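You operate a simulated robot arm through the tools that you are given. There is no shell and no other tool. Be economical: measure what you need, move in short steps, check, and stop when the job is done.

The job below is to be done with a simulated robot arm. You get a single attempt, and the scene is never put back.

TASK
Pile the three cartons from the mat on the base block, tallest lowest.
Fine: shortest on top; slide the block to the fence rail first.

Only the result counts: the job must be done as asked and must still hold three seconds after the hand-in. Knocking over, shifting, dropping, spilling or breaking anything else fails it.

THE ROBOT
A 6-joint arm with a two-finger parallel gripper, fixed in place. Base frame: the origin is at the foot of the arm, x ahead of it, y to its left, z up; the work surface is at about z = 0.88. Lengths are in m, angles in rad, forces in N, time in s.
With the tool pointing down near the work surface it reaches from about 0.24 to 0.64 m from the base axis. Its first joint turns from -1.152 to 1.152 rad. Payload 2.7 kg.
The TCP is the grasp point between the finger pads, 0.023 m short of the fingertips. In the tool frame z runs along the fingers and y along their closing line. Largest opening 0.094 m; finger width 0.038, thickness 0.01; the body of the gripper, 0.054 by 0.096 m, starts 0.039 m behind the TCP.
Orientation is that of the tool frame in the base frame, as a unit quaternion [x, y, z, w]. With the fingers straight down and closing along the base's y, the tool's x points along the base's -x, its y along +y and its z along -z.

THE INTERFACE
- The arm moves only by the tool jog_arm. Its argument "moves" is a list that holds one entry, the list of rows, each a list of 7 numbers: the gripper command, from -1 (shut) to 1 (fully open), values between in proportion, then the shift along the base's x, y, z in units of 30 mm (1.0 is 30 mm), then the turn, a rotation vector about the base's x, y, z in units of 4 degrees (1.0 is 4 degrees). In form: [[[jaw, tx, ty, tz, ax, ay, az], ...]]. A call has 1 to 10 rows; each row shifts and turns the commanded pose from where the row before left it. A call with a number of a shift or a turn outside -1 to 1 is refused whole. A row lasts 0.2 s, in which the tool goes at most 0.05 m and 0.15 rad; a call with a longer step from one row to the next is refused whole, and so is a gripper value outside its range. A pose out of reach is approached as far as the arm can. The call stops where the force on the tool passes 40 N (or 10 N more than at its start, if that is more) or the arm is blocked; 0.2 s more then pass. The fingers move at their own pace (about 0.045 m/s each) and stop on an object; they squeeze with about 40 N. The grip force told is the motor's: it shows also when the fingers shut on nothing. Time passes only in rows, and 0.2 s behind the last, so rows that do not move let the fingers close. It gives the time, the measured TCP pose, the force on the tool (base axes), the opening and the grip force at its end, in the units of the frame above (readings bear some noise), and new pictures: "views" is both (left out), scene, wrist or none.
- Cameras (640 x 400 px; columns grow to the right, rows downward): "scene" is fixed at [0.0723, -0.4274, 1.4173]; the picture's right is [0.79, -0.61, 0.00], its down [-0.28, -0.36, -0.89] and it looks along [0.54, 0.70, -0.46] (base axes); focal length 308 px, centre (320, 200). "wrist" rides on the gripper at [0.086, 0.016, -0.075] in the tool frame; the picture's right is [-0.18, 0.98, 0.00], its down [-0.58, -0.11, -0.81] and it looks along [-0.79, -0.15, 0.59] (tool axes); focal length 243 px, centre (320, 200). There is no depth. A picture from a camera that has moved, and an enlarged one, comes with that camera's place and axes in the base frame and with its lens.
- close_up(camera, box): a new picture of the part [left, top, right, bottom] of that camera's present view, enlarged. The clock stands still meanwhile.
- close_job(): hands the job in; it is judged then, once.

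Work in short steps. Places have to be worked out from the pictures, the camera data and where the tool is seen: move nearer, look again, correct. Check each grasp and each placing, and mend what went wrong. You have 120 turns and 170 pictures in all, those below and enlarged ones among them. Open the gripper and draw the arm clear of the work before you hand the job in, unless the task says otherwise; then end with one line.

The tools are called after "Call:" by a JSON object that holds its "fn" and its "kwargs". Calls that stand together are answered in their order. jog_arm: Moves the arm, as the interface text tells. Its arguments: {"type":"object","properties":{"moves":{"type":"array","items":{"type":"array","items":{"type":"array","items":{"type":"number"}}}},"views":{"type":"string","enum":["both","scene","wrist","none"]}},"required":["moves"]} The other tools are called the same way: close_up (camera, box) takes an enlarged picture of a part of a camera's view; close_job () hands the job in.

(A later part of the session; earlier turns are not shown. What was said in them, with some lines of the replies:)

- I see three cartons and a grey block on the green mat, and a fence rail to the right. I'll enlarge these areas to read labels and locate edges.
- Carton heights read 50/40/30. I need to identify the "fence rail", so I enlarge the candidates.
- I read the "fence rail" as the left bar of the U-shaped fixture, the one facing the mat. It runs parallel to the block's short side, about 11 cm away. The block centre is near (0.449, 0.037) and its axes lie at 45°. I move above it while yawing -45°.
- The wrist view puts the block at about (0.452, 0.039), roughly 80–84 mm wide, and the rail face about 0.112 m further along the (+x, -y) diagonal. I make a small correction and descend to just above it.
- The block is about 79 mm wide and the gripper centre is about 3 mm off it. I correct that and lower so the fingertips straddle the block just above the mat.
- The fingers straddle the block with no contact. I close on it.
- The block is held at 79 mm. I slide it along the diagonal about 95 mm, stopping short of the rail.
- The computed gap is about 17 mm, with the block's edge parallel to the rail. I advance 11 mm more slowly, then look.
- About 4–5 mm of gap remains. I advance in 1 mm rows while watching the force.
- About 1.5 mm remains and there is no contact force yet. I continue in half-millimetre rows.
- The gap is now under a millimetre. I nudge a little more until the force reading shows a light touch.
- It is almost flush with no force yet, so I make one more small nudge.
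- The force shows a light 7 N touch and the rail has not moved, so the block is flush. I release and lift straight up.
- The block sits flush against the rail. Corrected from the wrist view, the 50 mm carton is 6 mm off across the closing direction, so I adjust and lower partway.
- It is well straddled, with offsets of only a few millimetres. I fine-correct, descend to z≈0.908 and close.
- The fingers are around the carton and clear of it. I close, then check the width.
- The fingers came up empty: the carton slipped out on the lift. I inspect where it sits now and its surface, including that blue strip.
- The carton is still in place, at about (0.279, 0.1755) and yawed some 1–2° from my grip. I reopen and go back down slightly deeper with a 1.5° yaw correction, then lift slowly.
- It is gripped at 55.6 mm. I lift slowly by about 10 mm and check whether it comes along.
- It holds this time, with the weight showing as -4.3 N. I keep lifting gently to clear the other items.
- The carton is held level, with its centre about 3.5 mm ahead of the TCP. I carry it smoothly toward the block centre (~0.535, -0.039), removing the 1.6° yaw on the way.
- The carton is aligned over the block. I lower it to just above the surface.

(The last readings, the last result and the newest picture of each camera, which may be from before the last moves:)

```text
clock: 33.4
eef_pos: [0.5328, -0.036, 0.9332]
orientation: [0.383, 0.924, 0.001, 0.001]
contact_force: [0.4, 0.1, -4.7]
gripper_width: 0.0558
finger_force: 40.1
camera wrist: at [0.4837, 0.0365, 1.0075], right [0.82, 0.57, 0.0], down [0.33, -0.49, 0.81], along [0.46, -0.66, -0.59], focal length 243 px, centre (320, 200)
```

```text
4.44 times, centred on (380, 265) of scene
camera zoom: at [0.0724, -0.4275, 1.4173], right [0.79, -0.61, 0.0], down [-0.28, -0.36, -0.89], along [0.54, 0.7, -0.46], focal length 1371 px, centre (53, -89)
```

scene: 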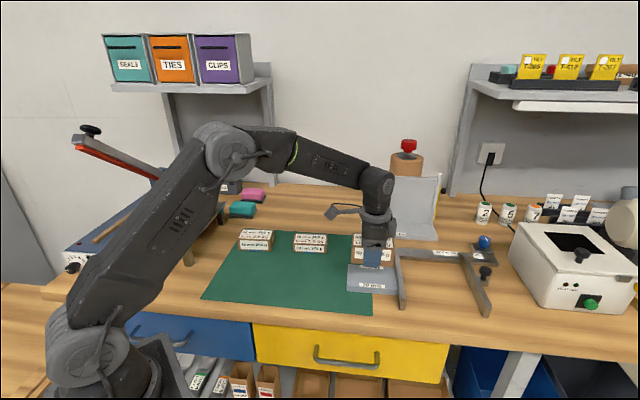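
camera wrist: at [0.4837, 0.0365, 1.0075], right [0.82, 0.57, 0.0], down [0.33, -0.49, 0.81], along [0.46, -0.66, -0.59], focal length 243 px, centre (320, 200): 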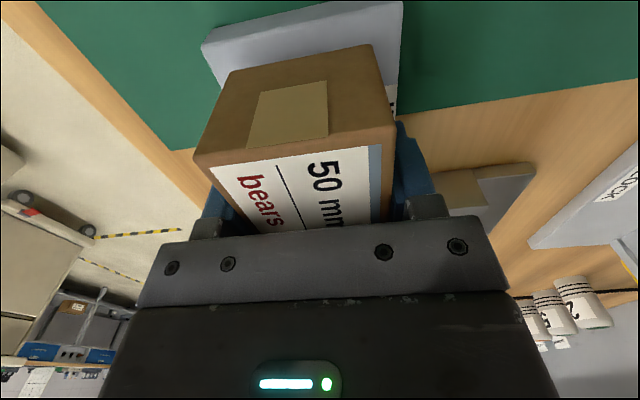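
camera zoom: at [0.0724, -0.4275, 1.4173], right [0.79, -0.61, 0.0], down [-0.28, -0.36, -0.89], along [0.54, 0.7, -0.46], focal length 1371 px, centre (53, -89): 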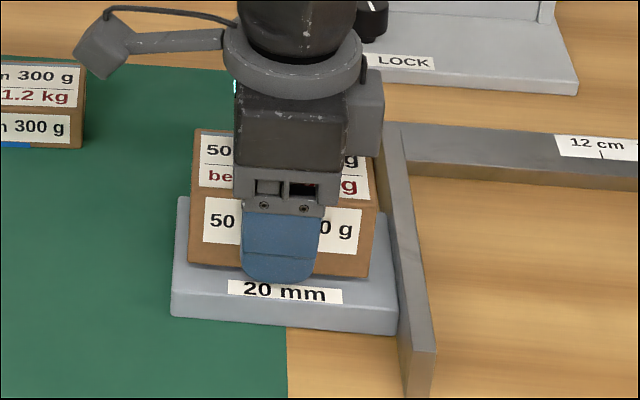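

It is well centred. I lower in 1 mm rows until the weight transfers.

Call:
{"fn": "jog_arm", "kwargs": {"moves": [[[-1, 0, 0, -0.04, 0, 0, 0], [-1, 0, 0, -0.04, 0, 0, 0], [-1, 0, 0, -0.04, 0, 0, 0], [-1, 0, 0, -0.03, 0, 0, 0], [-1, 0, 0, 0, 0, 0, 0]]], "views": "none"}}

Call:
{"fn": "jog_arm", "kwargs": {"moves": [[[-1, 0, 0, -0.025, 0, 0, 0], [-1, 0, 0, -0.025, 0, 0, 0], [-1, 0, 0, 0, 0, 0, 0]]], "views": "none"}}

```text
clock: 34.6
eef_pos: [0.5327, -0.0357, 0.9276]
orientation: [0.383, 0.924, 0.0, 0.0]
contact_force: [0.6, 0.6, -5.3]
gripper_width: 0.0562
finger_force: 39.6
```

```text
clock: 35.4
eef_pos: [0.5332, -0.0361, 0.9273]
orientation: [0.383, 0.924, 0.001, 0.0]
contact_force: [-0.1, -0.5, -4.4]
gripper_width: 0.0561
finger_force: 40.3
```

The weight is still on the gripper, so I continue.

Call:
{"fn": "jog_arm", "kwargs": {"moves": [[[-1, 0, 0, -0.025, 0, 0, 0], [-1, 0, 0, -0.025, 0, 0, 0], [-1, 0, 0, 0, 0, 0, 0]]], "views": "none"}}

Call:
{"fn": "close_up", "kwargs": {"camera": "scene", "box": [355, 245, 415, 305]}}

```text
clock: 36.2
eef_pos: [0.5326, -0.0365, 0.926]
orientation: [0.383, 0.924, 0.001, 0.001]
contact_force: [-0.2, 0.1, -5.0]
gripper_width: 0.0561
finger_force: 39.3
```

```text
6.67 times, centred on (385, 275) of scene
camera zoom: at [0.0724, -0.4275, 1.4173], right [0.79, -0.61, 0.0], down [-0.28, -0.36, -0.89], along [0.54, 0.7, -0.46], focal length 2056 px, centre (-113, -300)
```

zoom: 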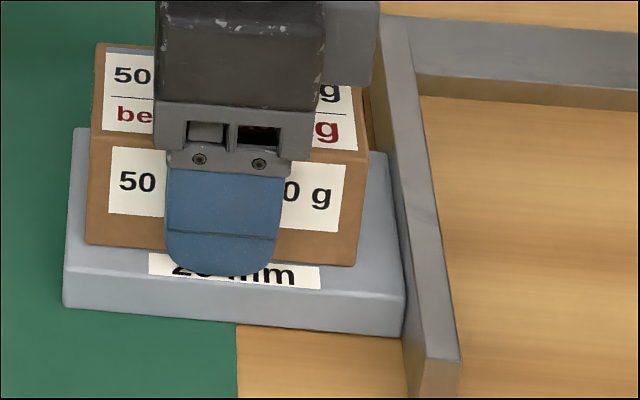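

It is very close now; I make a few more 0.75 mm steps.

Call:
{"fn": "jog_arm", "kwargs": {"moves": [[[-1, 0, 0, -0.025, 0, 0, 0], [-1, 0, 0, -0.025, 0, 0, 0], [-1, 0, 0, 0, 0, 0, 0]]], "views": "none"}}

```text
clock: 37.0
eef_pos: [0.533, -0.0357, 0.9249]
orientation: [0.382, 0.924, 0.001, 0.001]
contact_force: [0.2, -0.2, 0.1]
gripper_width: 0.0555
finger_force: 39.8
```

The force reads zero, so the weight is on the block. I open, then lift straight up.

Call:
{"fn": "jog_arm", "kwargs": {"moves": [[[1, 0, 0, 0, 0, 0, 0], [1, 0, 0, 0, 0, 0, 0], [1, 0, 0, 0, 0, 0, 0], [1, 0, 0, 0, 0, 0, 0], [1, 0, 0, 0.5, 0, 0, 0], [1, 0, 0, 1, 0, 0, 0], [1, 0, 0, 1, 0, 0, 0], [1, 0, 0, 1, 0, 0, 0], [1, 0, 0, 0, 0, 0, 0]]], "views": "wrist"}}

Call:
{"fn": "close_up", "kwargs": {"camera": "scene", "box": [330, 220, 430, 310]}}

```text
clock: 39.0
eef_pos: [0.5344, -0.037, 1.0283]
orientation: [0.383, 0.924, 0.0, 0.0]
contact_force: [0.2, -0.1, -0.2]
gripper_width: 0.0944
finger_force: 0.1
camera wrist: at [0.4841, 0.0356, 1.1026], right [0.82, 0.57, 0.0], down [0.33, -0.49, 0.81], along [0.46, -0.66, -0.59], focal length 243 px, centre (320, 200)
```

wrist: 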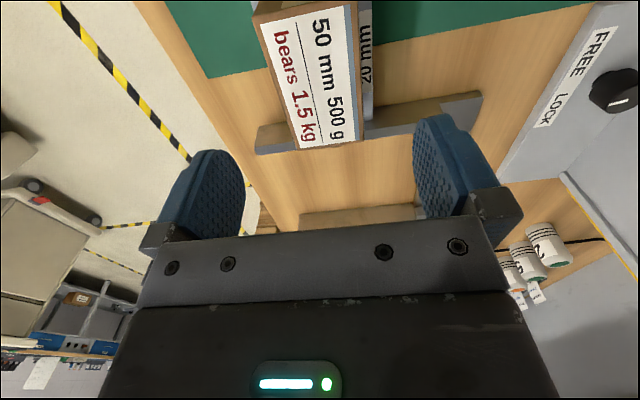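

```text
4.44 times, centred on (380, 265) of scene
camera zoom: at [0.0723, -0.4275, 1.4173], right [0.79, -0.61, 0.0], down [-0.28, -0.36, -0.89], along [0.54, 0.7, -0.46], focal length 1371 px, centre (53, -89)
```

zoom: 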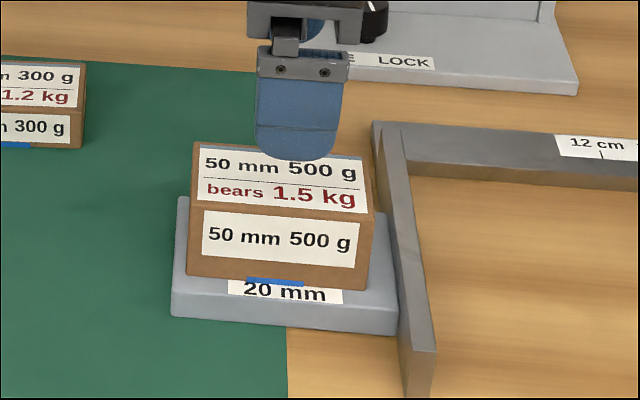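

The 50 mm carton sits squarely on the block. Next I go to the 40 mm carton near (0.377, 0.270).

Call:
{"fn": "jog_arm", "kwargs": {"moves": [[[1, -0.52, 1, 0, 0, 0, 0], [1, -0.52, 1, 0, 0, 0, 0], [1, -0.52, 1, 0, 0, 0, 0], [1, -0.52, 1, 0, 0, 0, 0], [1, -0.52, 1, 0, 0, 0, 0], [1, -0.52, 1, 0, 0, 0, 0], [1, -0.52, 1, 0, 0, 0, 0], [1, -0.52, 1, 0, 0, 0, 0], [1, -0.52, 1, 0, 0, 0, 0], [1, -0.52, 1, 0, 0, 0, 0]]]}}

Call:
{"fn": "close_up", "kwargs": {"camera": "scene", "box": [190, 190, 340, 300]}}

```text
clock: 41.2
eef_pos: [0.3758, 0.2645, 1.0315]
orientation: [0.383, 0.924, 0.001, 0.001]
contact_force: [0.8, -1.6, 0.4]
gripper_width: 0.0942
finger_force: 0.0
camera wrist: at [0.3271, 0.3371, 1.1052], right [0.83, 0.56, 0.0], down [0.33, -0.49, 0.81], along [0.46, -0.66, -0.59], focal length 243 px, centre (320, 200)
```

scene: 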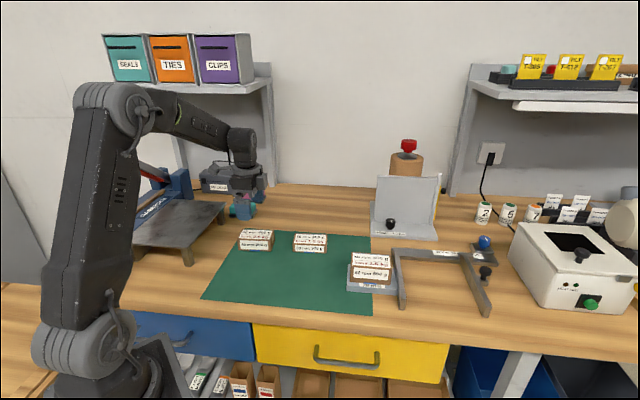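
wrist: 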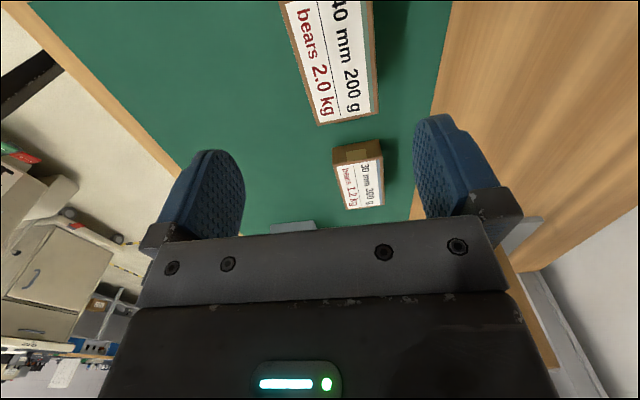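

```text
3.64 times, centred on (265, 245) of scene
camera zoom: at [0.0723, -0.4275, 1.4173], right [0.79, -0.61, 0.0], down [-0.28, -0.36, -0.89], along [0.54, 0.7, -0.46], focal length 1122 px, centre (520, 36)
```

zoom: 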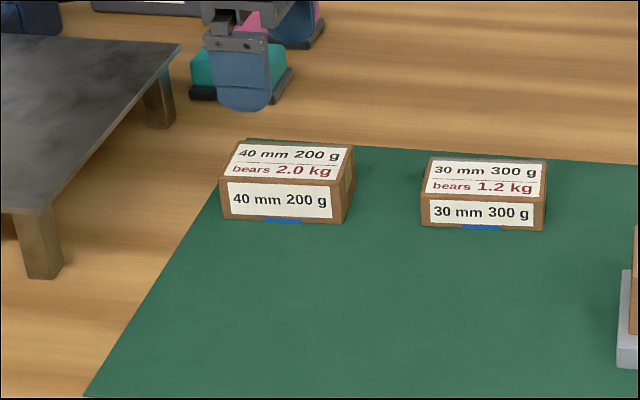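

The wrist view places the 40 mm carton near (0.383, 0.274) with about +2.5° of yaw. I correct and come down partway for another look.

Call:
{"fn": "jog_arm", "kwargs": {"moves": [[[1, 0.2, 0.3, -0.4, 0, 0, 0.31], [1, 0, 0, -0.9, 0, 0, 0.31], [1, 0, 0, -0.8, 0, 0, 0], [1, 0, 0, 0, 0, 0, 0]]], "views": "wrist"}}

```text
clock: 42.2
eef_pos: [0.382, 0.2717, 0.9656]
orientation: [0.362, 0.932, 0.001, 0.001]
contact_force: [0.0, -0.6, -0.1]
gripper_width: 0.0942
finger_force: 0.1
camera wrist: at [0.3294, 0.3424, 1.0402], right [0.8, 0.6, 0.0], down [0.35, -0.47, 0.81], along [0.49, -0.64, -0.59], focal length 243 px, centre (320, 200)
```

wrist: 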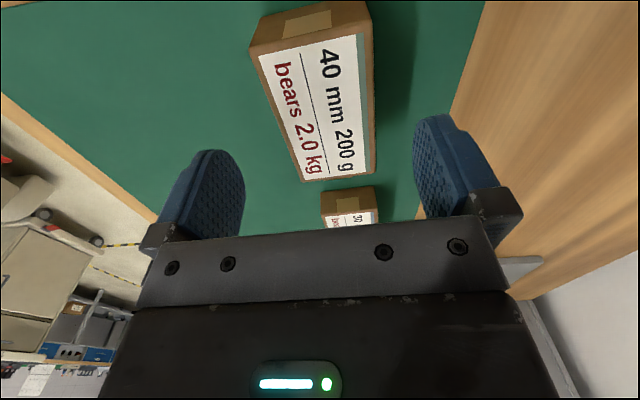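

The centre estimate is (0.387, 0.272) and the yaw matches. I shift 5 mm and descend to grasp height.

Call:
{"fn": "jog_arm", "kwargs": {"moves": [[[1, 0.17, 0.03, -0.5, 0, 0, 0], [1, 0, 0, -0.6, 0, 0, 0], [1, 0, 0, -0.5, 0, 0, 0], [1, 0, 0, -0.42, 0, 0, 0], [1, 0, 0, 0, 0, 0, 0]]], "views": "wrist"}}

```text
clock: 43.4
eef_pos: [0.3879, 0.2732, 0.9052]
orientation: [0.363, 0.932, 0.001, 0.0]
contact_force: [0.5, 0.4, 0.2]
gripper_width: 0.0941
finger_force: 0.1
camera wrist: at [0.3347, 0.3438, 0.9804], right [0.8, 0.6, 0.0], down [0.35, -0.47, 0.81], along [0.49, -0.64, -0.59], focal length 243 px, centre (320, 200)
```

wrist: 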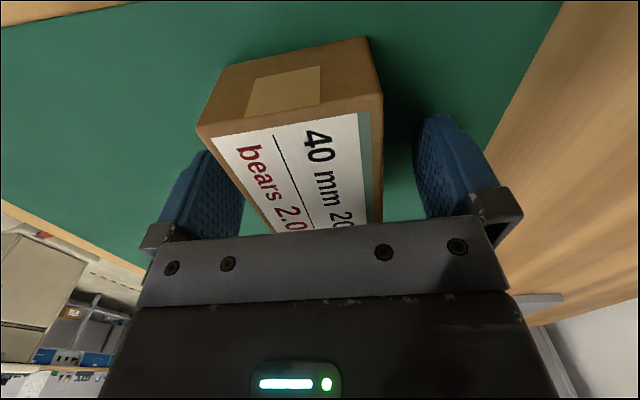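

The geometry says it is centred within 1 mm. I close and then lift gently by a few millimetres.

Call:
{"fn": "jog_arm", "kwargs": {"moves": [[[-1, 0, 0, 0, 0, 0, 0], [-1, 0, 0, 0, 0, 0, 0], [-1, 0, 0, 0, 0, 0, 0], [-1, 0, 0, 0, 0, 0, 0], [-1, 0, 0, 0, 0, 0, 0], [-1, 0, 0, 0.08, 0, 0, 0], [-1, 0, 0, 0.08, 0, 0, 0], [-1, 0, 0, 0.08, 0, 0, 0], [-1, 0, 0, 0, 0, 0, 0]]], "views": "wrist"}}

```text
clock: 45.4
eef_pos: [0.3865, 0.2739, 0.9132]
orientation: [0.363, 0.932, 0.001, 0.0]
contact_force: [0.1, -0.3, -1.3]
gripper_width: 0.0558
finger_force: 40.0
camera wrist: at [0.3348, 0.344, 0.9875], right [0.8, 0.6, 0.0], down [0.35, -0.47, 0.81], along [0.49, -0.64, -0.59], focal length 243 px, centre (320, 200)
```

wrist: 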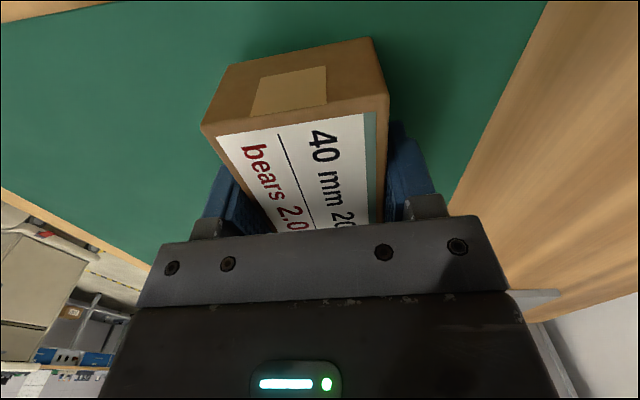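

The 40 mm carton is held. I lift smoothly to z≈1.02.

Call:
{"fn": "jog_arm", "kwargs": {"moves": [[[-1, 0, 0, 0.15, 0, 0, 0], [-1, 0, 0, 0.3, 0, 0, 0], [-1, 0, 0, 0.5, 0, 0, 0], [-1, 0, 0, 0.6, 0, 0, 0], [-1, 0, 0, 0.6, 0, 0, 0], [-1, 0, 0, 0.6, 0, 0, -0.2], [-1, 0, 0, 0.5, 0, 0, -0.2], [-1, 0, 0, 0.25, 0, 0, -0.2], [-1, 0, 0, 0.1, 0, 0, 0], [-1, 0, 0, 0, 0, 0, 0]]], "views": "none"}}

Call:
{"fn": "jog_arm", "kwargs": {"moves": [[[-1, 0.1, -0.21, 0, 0, 0, 0], [-1, 0.2, -0.42, 0, 0, 0, 0], [-1, 0.297, -0.624, 0, 0, 0, 0], [-1, 0.297, -0.624, 0, 0, 0, 0], [-1, 0.297, -0.624, 0, 0, 0, 0], [-1, 0.297, -0.624, 0, 0, 0, 0], [-1, 0.297, -0.624, 0, 0, 0, 0], [-1, 0.297, -0.624, 0, 0, 0, 0], [-1, 0.297, -0.624, 0, 0, 0, 0]]], "views": "scene"}}

```text
clock: 47.6
eef_pos: [0.3868, 0.2743, 1.0208]
orientation: [0.382, 0.924, 0.0, 0.0]
contact_force: [-0.1, -0.1, -2.0]
gripper_width: 0.0557
finger_force: 40.0
```

```text
clock: 49.6
eef_pos: [0.4587, 0.124, 1.0207]
orientation: [0.382, 0.924, 0.001, 0.0]
contact_force: [-1.1, 0.4, -2.1]
gripper_width: 0.0561
finger_force: 40.3
```

scene: 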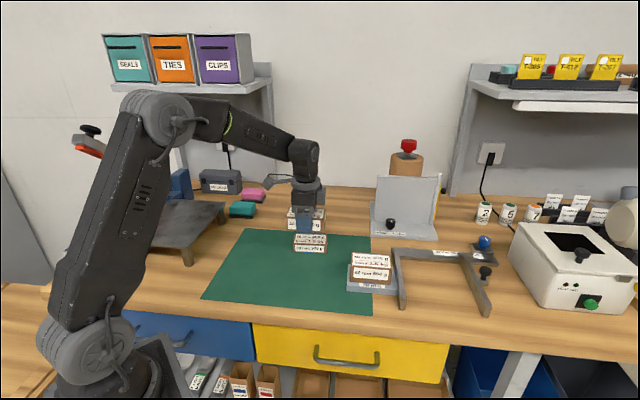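

The carry is steady. I go the rest of the way to above the stack at (0.535, -0.038).

Call:
{"fn": "jog_arm", "kwargs": {"moves": [[[-1, 0.29, -0.62, 0, 0, 0, 0], [-1, 0.29, -0.62, 0, 0, 0, 0], [-1, 0.29, -0.62, 0, 0, 0, 0], [-1, 0.29, -0.62, 0, 0, 0, 0], [-1, 0.29, -0.62, 0, 0, 0, 0], [-1, 0.29, -0.62, 0, 0, 0, 0], [-1, 0.29, -0.62, 0, 0, 0, 0], [-1, 0.29, -0.6, 0, 0, 0, 0], [-1, 0.22, -0.46, 0, 0, 0, 0], [-1, 0, 0, 0, 0, 0, 0]]], "views": "wrist"}}

Call:
{"fn": "close_up", "kwargs": {"camera": "scene", "box": [320, 190, 440, 310]}}

```text
clock: 51.8
eef_pos: [0.5352, -0.0398, 1.0217]
orientation: [0.382, 0.924, 0.0, 0.0]
contact_force: [0.7, 0.2, -1.4]
gripper_width: 0.0557
finger_force: 40.0
camera wrist: at [0.4857, 0.0332, 1.0956], right [0.82, 0.57, 0.0], down [0.33, -0.49, 0.81], along [0.46, -0.66, -0.59], focal length 243 px, centre (320, 200)
```

wrist: 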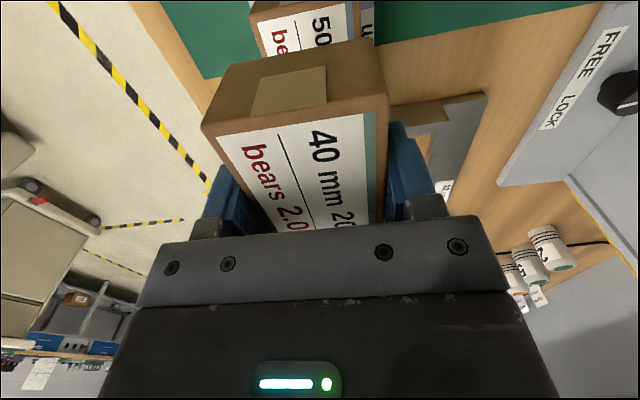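

```text
3.33 times, centred on (380, 250) of scene
camera zoom: at [0.0724, -0.4275, 1.4173], right [0.79, -0.61, 0.0], down [-0.28, -0.36, -0.89], along [0.54, 0.7, -0.46], focal length 1028 px, centre (120, 33)
```

zoom: 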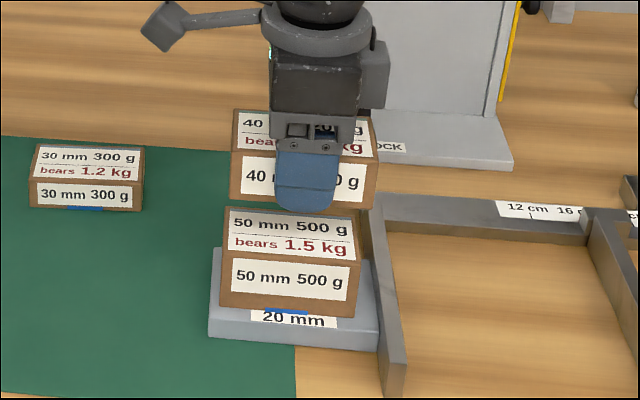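

Aligned within a few millimetres. I apply a small correction and lower to just above the 50 mm carton.

Call:
{"fn": "jog_arm", "kwargs": {"moves": [[[-1, -0.06, 0.08, -0.2, 0, 0, 0], [-1, 0, 0, -0.35, 0, 0, 0], [-1, 0, 0, -0.35, 0, 0, 0], [-1, 0, 0, -0.3, 0, 0, 0], [-1, 0, 0, -0.15, 0, 0, 0], [-1, 0, 0, 0, 0, 0, 0]]], "views": "none"}}

Call:
{"fn": "close_up", "kwargs": {"camera": "scene", "box": [335, 210, 425, 310]}}

Call:
{"fn": "close_up", "kwargs": {"camera": "wrist", "box": [160, 0, 460, 220]}}

```text
clock: 53.2
eef_pos: [0.5324, -0.0366, 0.9814]
orientation: [0.382, 0.924, 0.001, 0.0]
contact_force: [0.2, -0.3, -1.9]
gripper_width: 0.0556
finger_force: 40.3
```

```text
4.00 times, centred on (380, 260) of scene
camera zoom: at [0.0724, -0.4275, 1.4173], right [0.79, -0.61, 0.0], down [-0.28, -0.36, -0.89], along [0.54, 0.7, -0.46], focal length 1234 px, centre (80, -40)
```

zoom: 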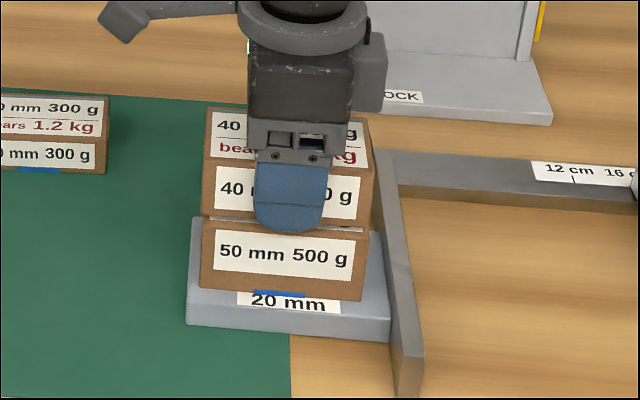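

```text
1.82 times, centred on (310, 110) of wrist
camera zoom: at [0.4838, 0.0367, 1.0545], right [0.82, 0.57, 0.0], down [0.33, -0.49, 0.81], along [0.46, -0.66, -0.59], focal length 441 px, centre (338, 364)
```

zoom: 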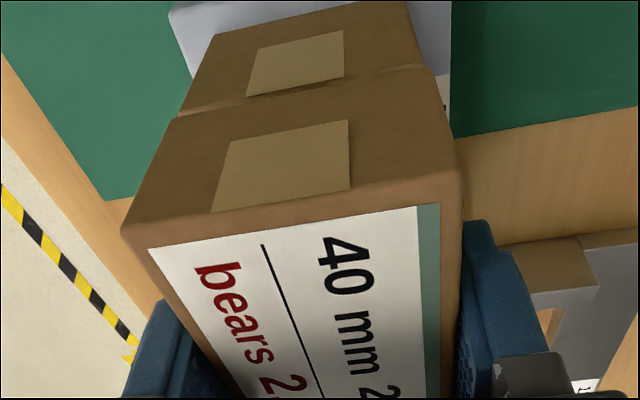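

Excellent alignment in both views. I lower the last few millimetres slowly.

Call:
{"fn": "jog_arm", "kwargs": {"moves": [[[-1, 0, 0, -0.03, 0, 0, 0], [-1, 0, 0, -0.03, 0, 0, 0], [-1, 0, 0, -0.03, 0, 0, 0], [-1, 0, 0, -0.03, 0, 0, 0], [-1, 0, 0, -0.03, 0, 0, 0], [-1, 0, 0, 0, 0, 0, 0]]], "views": "none"}}

Call:
{"fn": "jog_arm", "kwargs": {"moves": [[[-1, 0, 0, -0.02, 0, 0, 0], [-1, 0, 0, -0.02, 0, 0, 0], [-1, 0, 0, 0, 0, 0, 0]]], "views": "none"}}

```text
clock: 54.6
eef_pos: [0.5339, -0.0351, 0.9759]
orientation: [0.382, 0.924, 0.001, 0.0]
contact_force: [0.9, -0.5, -2.4]
gripper_width: 0.0557
finger_force: 39.7
```

```text
clock: 55.4
eef_pos: [0.534, -0.0356, 0.9754]
orientation: [0.382, 0.924, 0.001, 0.0]
contact_force: [-0.6, 0.5, 2.7]
gripper_width: 0.0557
finger_force: 40.0
```

The force has gone slightly positive, so it is seated. I open and lift.

Call:
{"fn": "jog_arm", "kwargs": {"moves": [[[1, 0, 0, 0, 0, 0, 0], [1, 0, 0, 0, 0, 0, 0], [1, 0, 0, 0, 0, 0, 0], [1, 0, 0, 0, 0, 0, 0], [1, 0, 0, 0.5, 0, 0, 0], [1, 0, 0, 1, 0, 0, 0], [1, 0, 0, 1, 0, 0, 0], [1, 0, 0, 0.5, 0, 0, 0], [1, 0, 0, 0, 0, 0, 0]]], "views": "none"}}

Call:
{"fn": "close_up", "kwargs": {"camera": "scene", "box": [335, 210, 425, 310]}}

```text
clock: 57.4
eef_pos: [0.532, -0.0367, 1.0657]
orientation: [0.382, 0.924, 0.001, -0.001]
contact_force: [-0.2, 0.3, -0.3]
gripper_width: 0.0941
finger_force: 0.1
```

```text
4.00 times, centred on (380, 260) of scene
camera zoom: at [0.0723, -0.4275, 1.4173], right [0.79, -0.61, 0.0], down [-0.28, -0.36, -0.89], along [0.54, 0.7, -0.46], focal length 1234 px, centre (80, -40)
```

zoom: 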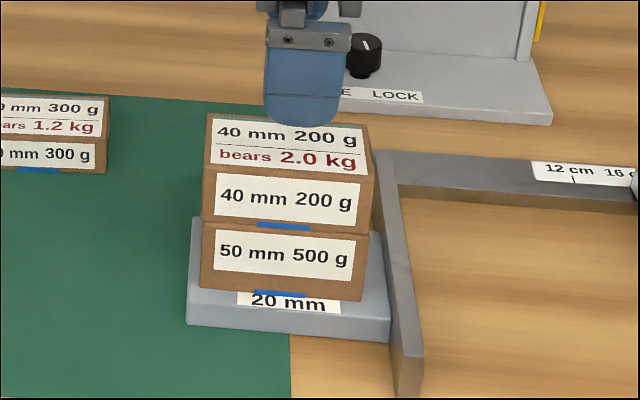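

The two cartons are neatly stacked. Now to the 30 mm carton near (0.498, 0.169).

Call:
{"fn": "jog_arm", "kwargs": {"moves": [[[1, -0.14, 0.86, 0, 0, 0, 0], [1, -0.14, 0.86, 0, 0, 0, 0], [1, -0.14, 0.86, 0, 0, 0, 0], [1, -0.14, 0.86, 0, 0, 0, 0], [1, -0.14, 0.86, 0, 0, 0, 0], [1, -0.14, 0.86, -0.2, 0, 0, 0], [1, -0.14, 0.86, -0.5, 0, 0, 0], [1, -0.14, 0.86, -0.5, 0, 0, 0], [1, 0, 0, 0, 0, 0, 0]]], "views": "wrist"}}

Call:
{"fn": "close_up", "kwargs": {"camera": "scene", "box": [270, 200, 370, 270]}}

```text
clock: 59.4
eef_pos: [0.4986, 0.1711, 1.0303]
orientation: [0.382, 0.924, 0.001, 0.001]
contact_force: [-0.3, 0.0, -0.2]
gripper_width: 0.0941
finger_force: 0.0
camera wrist: at [0.4493, 0.2439, 1.1046], right [0.82, 0.57, 0.0], down [0.33, -0.49, 0.81], along [0.46, -0.66, -0.59], focal length 243 px, centre (320, 200)
```

wrist: 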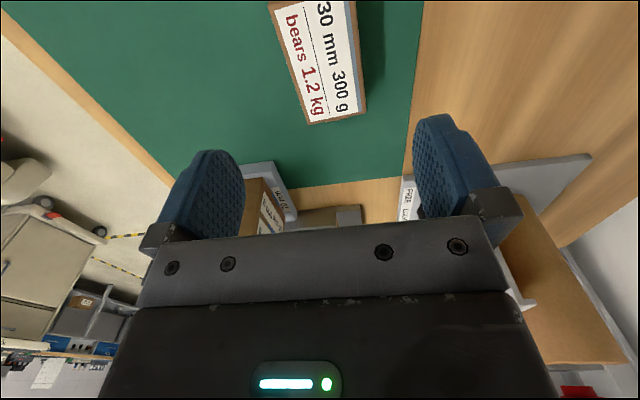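

```text
5.71 times, centred on (320, 235) of scene
camera zoom: at [0.0723, -0.4274, 1.4173], right [0.79, -0.61, 0.0], down [-0.28, -0.36, -0.89], along [0.54, 0.7, -0.46], focal length 1762 px, centre (320, 0)
```

zoom: 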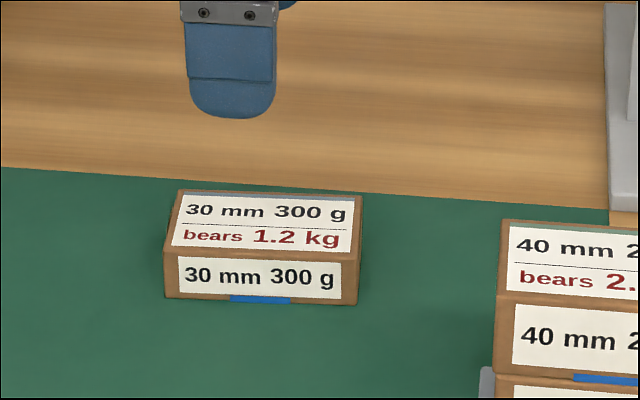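

The 30 mm carton is near (0.503, 0.171) with about +2.5° of yaw. I correct and lower partway.

Call:
{"fn": "jog_arm", "kwargs": {"moves": [[[1, 0.14, 0, -0.5, 0, 0, 0.31], [1, 0, 0, -0.9, 0, 0, 0.31], [1, 0, 0, -0.85, 0, 0, 0], [1, 0, 0, 0, 0, 0, 0]]], "views": "wrist"}}

```text
clock: 60.4
eef_pos: [0.5024, 0.1714, 0.962]
orientation: [0.361, 0.933, 0.001, 0.0]
contact_force: [0.0, 0.8, 0.8]
gripper_width: 0.0941
finger_force: 0.1
camera wrist: at [0.4507, 0.2409, 1.0359], right [0.8, 0.6, 0.0], down [0.35, -0.47, 0.81], along [0.49, -0.64, -0.59], focal length 243 px, centre (320, 200)
```

wrist: 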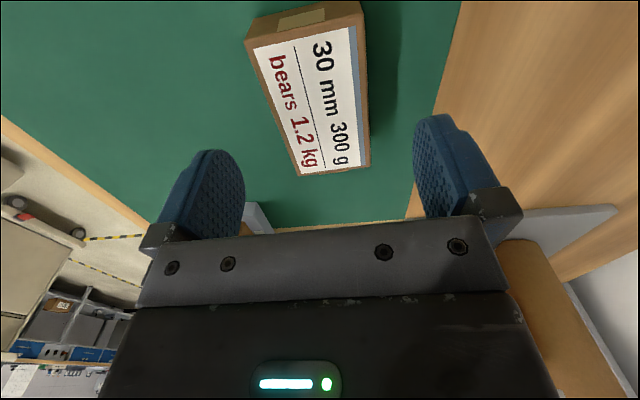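

I shift about 5 mm along the carton's length and descend to grasp height.

Call:
{"fn": "jog_arm", "kwargs": {"moves": [[[1, 0.15, -0.07, -0.5, 0, 0, 0], [1, 0, 0, -0.5, 0, 0, 0], [1, 0, 0, -0.5, 0, 0, 0], [1, 0, 0, -0.4, 0, 0, 0], [1, 0, 0, 0, 0, 0, 0]]], "views": "wrist"}}

```text
clock: 61.6
eef_pos: [0.5085, 0.1693, 0.905]
orientation: [0.362, 0.932, 0.002, 0.001]
contact_force: [-2.5, -0.3, 8.6]
gripper_width: 0.0941
finger_force: 0.1
camera wrist: at [0.4561, 0.2385, 0.9793], right [0.8, 0.6, 0.0], down [0.35, -0.47, 0.81], along [0.49, -0.64, -0.59], focal length 243 px, centre (320, 200)
```

wrist: 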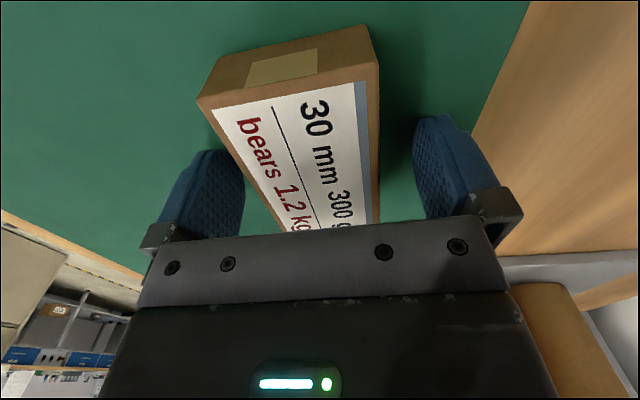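

The force shows a light tip touch on the mat. I raise 1.5 mm, close and lift a few millimetres.

Call:
{"fn": "jog_arm", "kwargs": {"moves": [[[1, 0, 0, 0.06, 0, 0, 0], [-1, 0, 0, 0, 0, 0, 0], [-1, 0, 0, 0, 0, 0, 0], [-1, 0, 0, 0, 0, 0, 0], [-1, 0, 0, 0, 0, 0, 0], [-1, 0, 0, 0, 0, 0, 0], [-1, 0, 0, 0.08, 0, 0, 0], [-1, 0, 0, 0.08, 0, 0, 0], [-1, 0, 0, 0.08, 0, 0, 0], [-1, 0, 0, 0, 0, 0, 0]]], "views": "wrist"}}

```text
clock: 63.8
eef_pos: [0.5087, 0.1694, 0.9143]
orientation: [0.361, 0.932, 0.001, 0.0]
contact_force: [0.8, -0.5, -2.1]
gripper_width: 0.0558
finger_force: 39.9
camera wrist: at [0.4564, 0.2393, 0.9883], right [0.8, 0.6, 0.0], down [0.35, -0.47, 0.81], along [0.49, -0.64, -0.59], focal length 243 px, centre (320, 200)
```

wrist: 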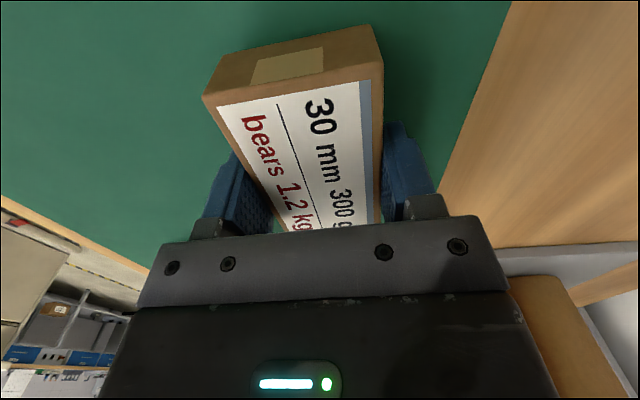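

The 30 mm carton is held and centred in the grip. I lift smoothly to about 1.055, squaring the yaw.

Call:
{"fn": "jog_arm", "kwargs": {"moves": [[[-1, 0, 0, 0.2, 0, 0, 0], [-1, 0, 0, 0.4, 0, 0, 0], [-1, 0, 0, 0.6, 0, 0, 0], [-1, 0, 0, 0.7, 0, 0, -0.2], [-1, 0, 0, 0.7, 0, 0, -0.2], [-1, 0, 0, 0.7, 0, 0, -0.2], [-1, 0, 0, 0.6, 0, 0, 0], [-1, 0, 0, 0.5, 0, 0, 0], [-1, 0, 0, 0.3, 0, 0, 0], [-1, 0, 0, 0, 0, 0, 0]]], "views": "none"}}

Call:
{"fn": "jog_arm", "kwargs": {"moves": [[[-1, 0.025, -0.2, 0, 0, 0, 0], [-1, 0.05, -0.4, 0, 0, 0, 0], [-1, 0.073, -0.6, 0, 0, 0, 0], [-1, 0.086, -0.7, 0, 0, 0, 0], [-1, 0.086, -0.7, 0, 0, 0, 0], [-1, 0.086, -0.7, 0, 0, 0, 0], [-1, 0.086, -0.7, 0, 0, 0, 0], [-1, 0.086, -0.7, 0, 0, 0, 0], [-1, 0.086, -0.7, 0, 0, 0, 0], [-1, 0.073, -0.6, 0, 0, 0, 0]]], "views": "scene"}}

```text
clock: 66.0
eef_pos: [0.5079, 0.1687, 1.0547]
orientation: [0.381, 0.925, 0.002, 0.001]
contact_force: [-0.1, 0.1, -2.2]
gripper_width: 0.0554
finger_force: 39.9
```

```text
clock: 68.2
eef_pos: [0.5301, -0.0126, 1.0536]
orientation: [0.381, 0.925, 0.001, 0.0]
contact_force: [0.3, -0.5, -2.9]
gripper_width: 0.0556
finger_force: 39.9
```

scene: 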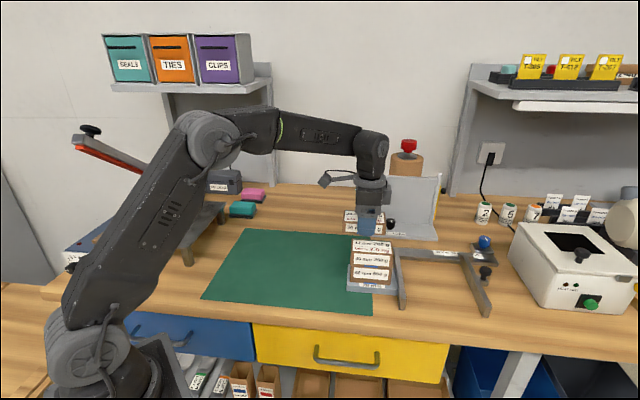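

I travel the last 23 mm and lower to a few millimetres above the stack.

Call:
{"fn": "jog_arm", "kwargs": {"moves": [[[-1, 0.08, -0.4, 0, 0, 0, 0], [-1, 0.05, -0.28, 0, 0, 0, 0], [-1, 0, -0.1, 0, 0, 0, 0], [-1, 0, 0, -0.25, 0, 0, 0], [-1, 0, 0, -0.35, 0, 0, 0], [-1, 0, 0, -0.25, 0, 0, 0], [-1, 0, 0, 0, 0, 0, 0]]], "views": "none"}}

Call:
{"fn": "close_up", "kwargs": {"camera": "scene", "box": [335, 200, 425, 300]}}

Call:
{"fn": "close_up", "kwargs": {"camera": "wrist", "box": [160, 0, 460, 220]}}

```text
clock: 69.8
eef_pos: [0.5342, -0.0351, 1.0281]
orientation: [0.381, 0.924, 0.001, 0.001]
contact_force: [0.2, -0.6, -2.6]
gripper_width: 0.0557
finger_force: 39.7
```

```text
4.00 times, centred on (380, 250) of scene
camera zoom: at [0.0724, -0.4275, 1.4173], right [0.79, -0.61, 0.0], down [-0.28, -0.36, -0.89], along [0.54, 0.7, -0.46], focal length 1234 px, centre (80, 0)
```

zoom: 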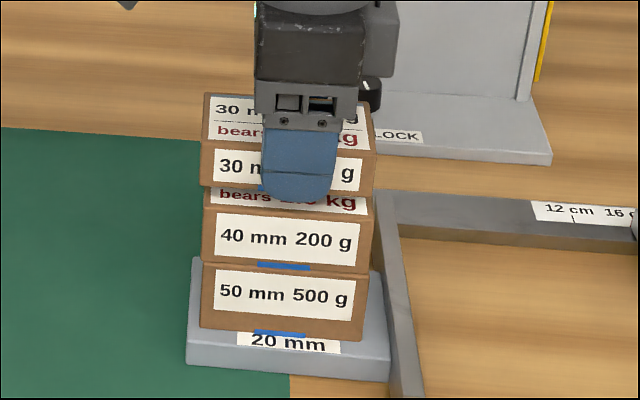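

```text
1.82 times, centred on (310, 110) of wrist
camera zoom: at [0.4849, 0.0367, 1.1024], right [0.82, 0.57, 0.0], down [0.33, -0.49, 0.81], along [0.46, -0.66, -0.59], focal length 441 px, centre (338, 364)
```

zoom: 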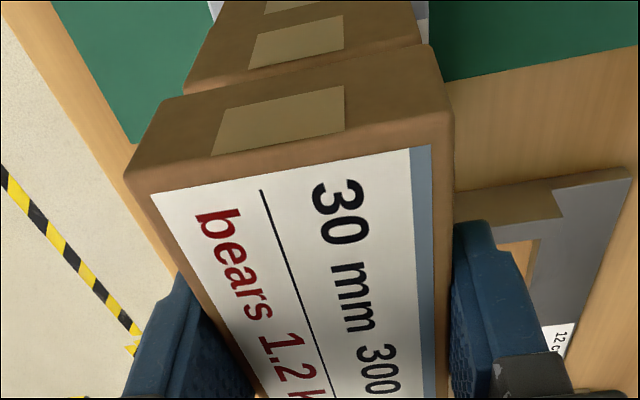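

Aligned in both views with about 10 mm of gap left. I lower slowly.

Call:
{"fn": "jog_arm", "kwargs": {"moves": [[[-1, 0, 0, -0.06, 0, 0, 0], [-1, 0, 0, -0.06, 0, 0, 0], [-1, 0, 0, -0.05, 0, 0, 0], [-1, 0, 0, -0.04, 0, 0, 0], [-1, 0, 0, -0.03, 0, 0, 0], [-1, 0, 0, 0, 0, 0, 0]]], "views": "none"}}

Call:
{"fn": "jog_arm", "kwargs": {"moves": [[[-1, 0, 0, -0.025, 0, 0, 0], [-1, 0, 0, -0.025, 0, 0, 0], [-1, 0, 0, 0, 0, 0, 0]]], "views": "none"}}

```text
clock: 71.2
eef_pos: [0.5339, -0.0351, 1.0226]
orientation: [0.381, 0.924, 0.001, 0.001]
contact_force: [0.7, 0.6, -2.3]
gripper_width: 0.0555
finger_force: 39.7
```

```text
clock: 72.0
eef_pos: [0.5345, -0.0345, 1.0195]
orientation: [0.381, 0.924, 0.001, 0.0]
contact_force: [-0.1, -0.2, -2.5]
gripper_width: 0.0557
finger_force: 40.0
```

The weight is still carried, so I take two more small steps.

Call:
{"fn": "jog_arm", "kwargs": {"moves": [[[-1, 0, 0, -0.025, 0, 0, 0], [-1, 0, 0, -0.02, 0, 0, 0], [-1, 0, 0, 0, 0, 0, 0]]], "views": "none"}}

Call:
{"fn": "close_up", "kwargs": {"camera": "scene", "box": [345, 220, 405, 270]}}

```text
clock: 72.8
eef_pos: [0.5359, -0.0351, 1.0192]
orientation: [0.381, 0.925, 0.001, 0.0]
contact_force: [0.0, 0.1, -2.7]
gripper_width: 0.0559
finger_force: 40.4
```

```text
8.00 times, centred on (375, 245) of scene
camera zoom: at [0.0724, -0.4275, 1.4173], right [0.79, -0.61, 0.0], down [-0.28, -0.36, -0.89], along [0.54, 0.7, -0.46], focal length 2467 px, centre (-120, -160)
```

zoom: 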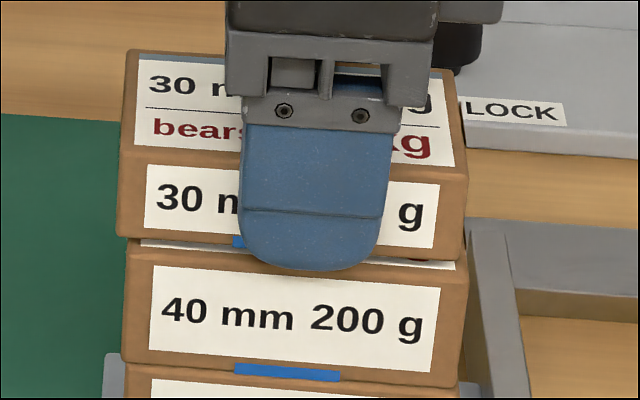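

A gap of a millimetre or two remains, so I keep lowering.

Call:
{"fn": "jog_arm", "kwargs": {"moves": [[[-1, 0, 0, -0.025, 0, 0, 0], [-1, 0, 0, -0.02, 0, 0, 0], [-1, 0, 0, 0, 0, 0, 0]]], "views": "none"}}

```text
clock: 73.6
eef_pos: [0.5341, -0.0343, 1.0175]
orientation: [0.381, 0.925, 0.0, 0.0]
contact_force: [-0.2, -0.4, -3.3]
gripper_width: 0.0559
finger_force: 40.4
```

Not seated yet; I take another step.

Call:
{"fn": "jog_arm", "kwargs": {"moves": [[[-1, 0, 0, -0.02, 0, 0, 0], [-1, 0, 0, -0.015, 0, 0, 0], [-1, 0, 0, 0, 0, 0, 0]]], "views": "none"}}

```text
clock: 74.4
eef_pos: [0.5344, -0.0354, 1.0158]
orientation: [0.381, 0.925, 0.001, 0.0]
contact_force: [0.2, -0.3, -3.4]
gripper_width: 0.0557
finger_force: 40.0
```

Call:
{"fn": "jog_arm", "kwargs": {"moves": [[[-1, 0, 0, -0.02, 0, 0, 0], [-1, 0, 0, 0, 0, 0, 0]]], "views": "none"}}

Call:
{"fn": "close_up", "kwargs": {"camera": "scene", "box": [345, 220, 405, 270]}}

```text
clock: 75.0
eef_pos: [0.5347, -0.035, 1.0148]
orientation: [0.381, 0.925, 0.0, 0.0]
contact_force: [-0.3, 0.1, -4.0]
gripper_width: 0.0558
finger_force: 39.7
```

```text
8.00 times, centred on (375, 245) of scene
camera zoom: at [0.0724, -0.4275, 1.4173], right [0.79, -0.61, 0.0], down [-0.28, -0.36, -0.89], along [0.54, 0.7, -0.46], focal length 2467 px, centre (-120, -160)
```

zoom: 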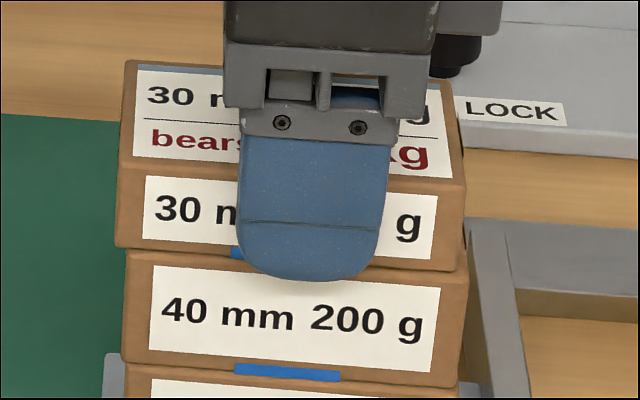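

It is nearly touching. I take one more step.

Call:
{"fn": "jog_arm", "kwargs": {"moves": [[[-1, 0, 0, -0.02, 0, 0, 0], [-1, 0, 0, 0, 0, 0, 0]]], "views": "none"}}

```text
clock: 75.6
eef_pos: [0.535, -0.0349, 1.015]
orientation: [0.381, 0.924, 0.001, 0.0]
contact_force: [0.1, -0.2, -2.9]
gripper_width: 0.0557
finger_force: 40.0
```

Call:
{"fn": "jog_arm", "kwargs": {"moves": [[[-1, 0, 0, -0.02, 0, 0, 0], [-1, 0, 0, 0, 0, 0, 0]]], "views": "none"}}

```text
clock: 76.2
eef_pos: [0.5337, -0.0345, 1.0157]
orientation: [0.382, 0.924, 0.0, 0.001]
contact_force: [0.4, -0.2, -0.1]
gripper_width: 0.0558
finger_force: 40.4
```

The weight has transferred (force is about 0). I open and lift clear.

Call:
{"fn": "jog_arm", "kwargs": {"moves": [[[1, 0, 0, 0, 0, 0, 0], [1, 0, 0, 0, 0, 0, 0], [1, 0, 0, 0, 0, 0, 0], [1, 0, 0, 0, 0, 0, 0], [1, 0, 0, 0.4, 0, 0, 0], [1, 0, 0, 0.9, 0, 0, 0], [1, 0, 0, 0.9, 0, 0, 0], [1, 0, 0, 0.9, 0, 0, 0], [1, 0, 0, 0, 0, 0, 0]]], "views": "none"}}

Call:
{"fn": "jog_arm", "kwargs": {"moves": [[[1, -0.7, 0.7, 0, 0, 0, 0], [1, -0.7, 0.7, 0, 0, 0, 0], [1, -0.7, 0.7, 0, 0, 0, 0], [1, -0.7, 0.7, 0, 0, 0, 0], [1, -0.7, 0.7, 0, 0, 0, 0], [1, -0.7, 0.7, 0, 0, 0, 0], [1, 0, 0, 0, 0, 0, 0]]], "views": "both"}}

Call:
{"fn": "close_up", "kwargs": {"camera": "scene", "box": [335, 200, 425, 310]}}

```text
clock: 78.2
eef_pos: [0.5343, -0.0349, 1.1082]
orientation: [0.381, 0.925, 0.001, 0.0]
contact_force: [-0.9, -0.1, -1.1]
gripper_width: 0.094
finger_force: 0.0
```

```text
clock: 79.8
eef_pos: [0.409, 0.0915, 1.1059]
orientation: [0.381, 0.925, 0.0, 0.0]
contact_force: [0.1, 0.5, -0.3]
gripper_width: 0.0943
finger_force: 0.1
camera wrist: at [0.359, 0.164, 1.1798], right [0.82, 0.57, 0.0], down [0.33, -0.49, 0.81], along [0.46, -0.66, -0.59], focal length 243 px, centre (320, 200)
```

scene: 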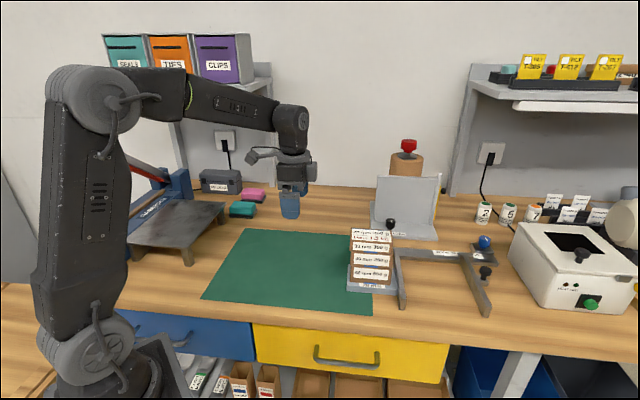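
wrist: 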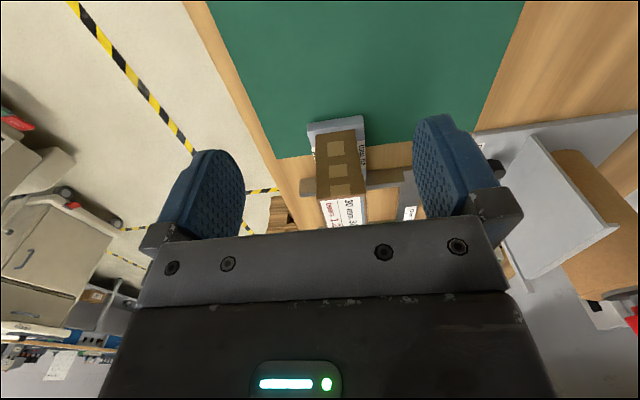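

```text
3.64 times, centred on (380, 255) of scene
camera zoom: at [0.0723, -0.4274, 1.4173], right [0.79, -0.61, 0.0], down [-0.28, -0.36, -0.89], along [0.54, 0.7, -0.46], focal length 1122 px, centre (102, 0)
```

zoom: 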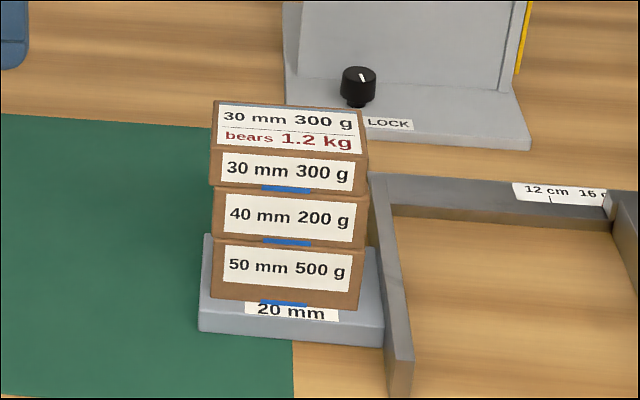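

The stack is upright and square and the arm is clear. I take one last look at the block-to-rail contact.

Call:
{"fn": "close_up", "kwargs": {"camera": "scene", "box": [380, 255, 416, 303]}}

```text
8.33 times, centred on (398, 279) of scene
camera zoom: at [0.0723, -0.4274, 1.4173], right [0.79, -0.61, 0.0], down [-0.28, -0.36, -0.89], along [0.54, 0.7, -0.46], focal length 2570 px, centre (-330, -458)
```

zoom: 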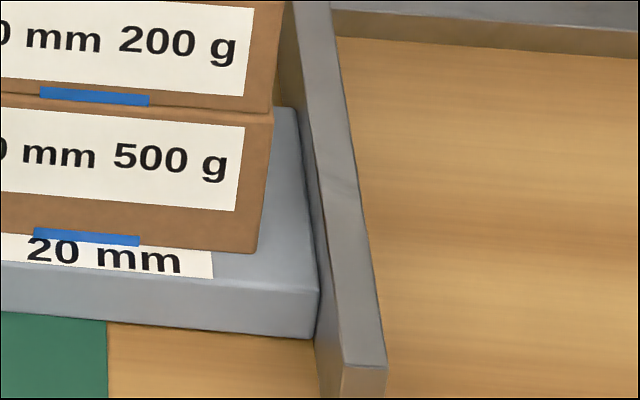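

The block is still flush with the rail and the gripper is open and clear, so I hand in.

Call:
{"fn": "close_job", "kwargs": {}}

```text
The job is handed in.
```

I slid the block flush against the fence rail, then piled the cartons on it: 50 mm lowest, 40 mm next and 30 mm on top. I took the near bar of the U-shaped fixture as the fence rail. The 50 mm carton slipped from the first grip without being moved noticeably and was picked up on the second try.
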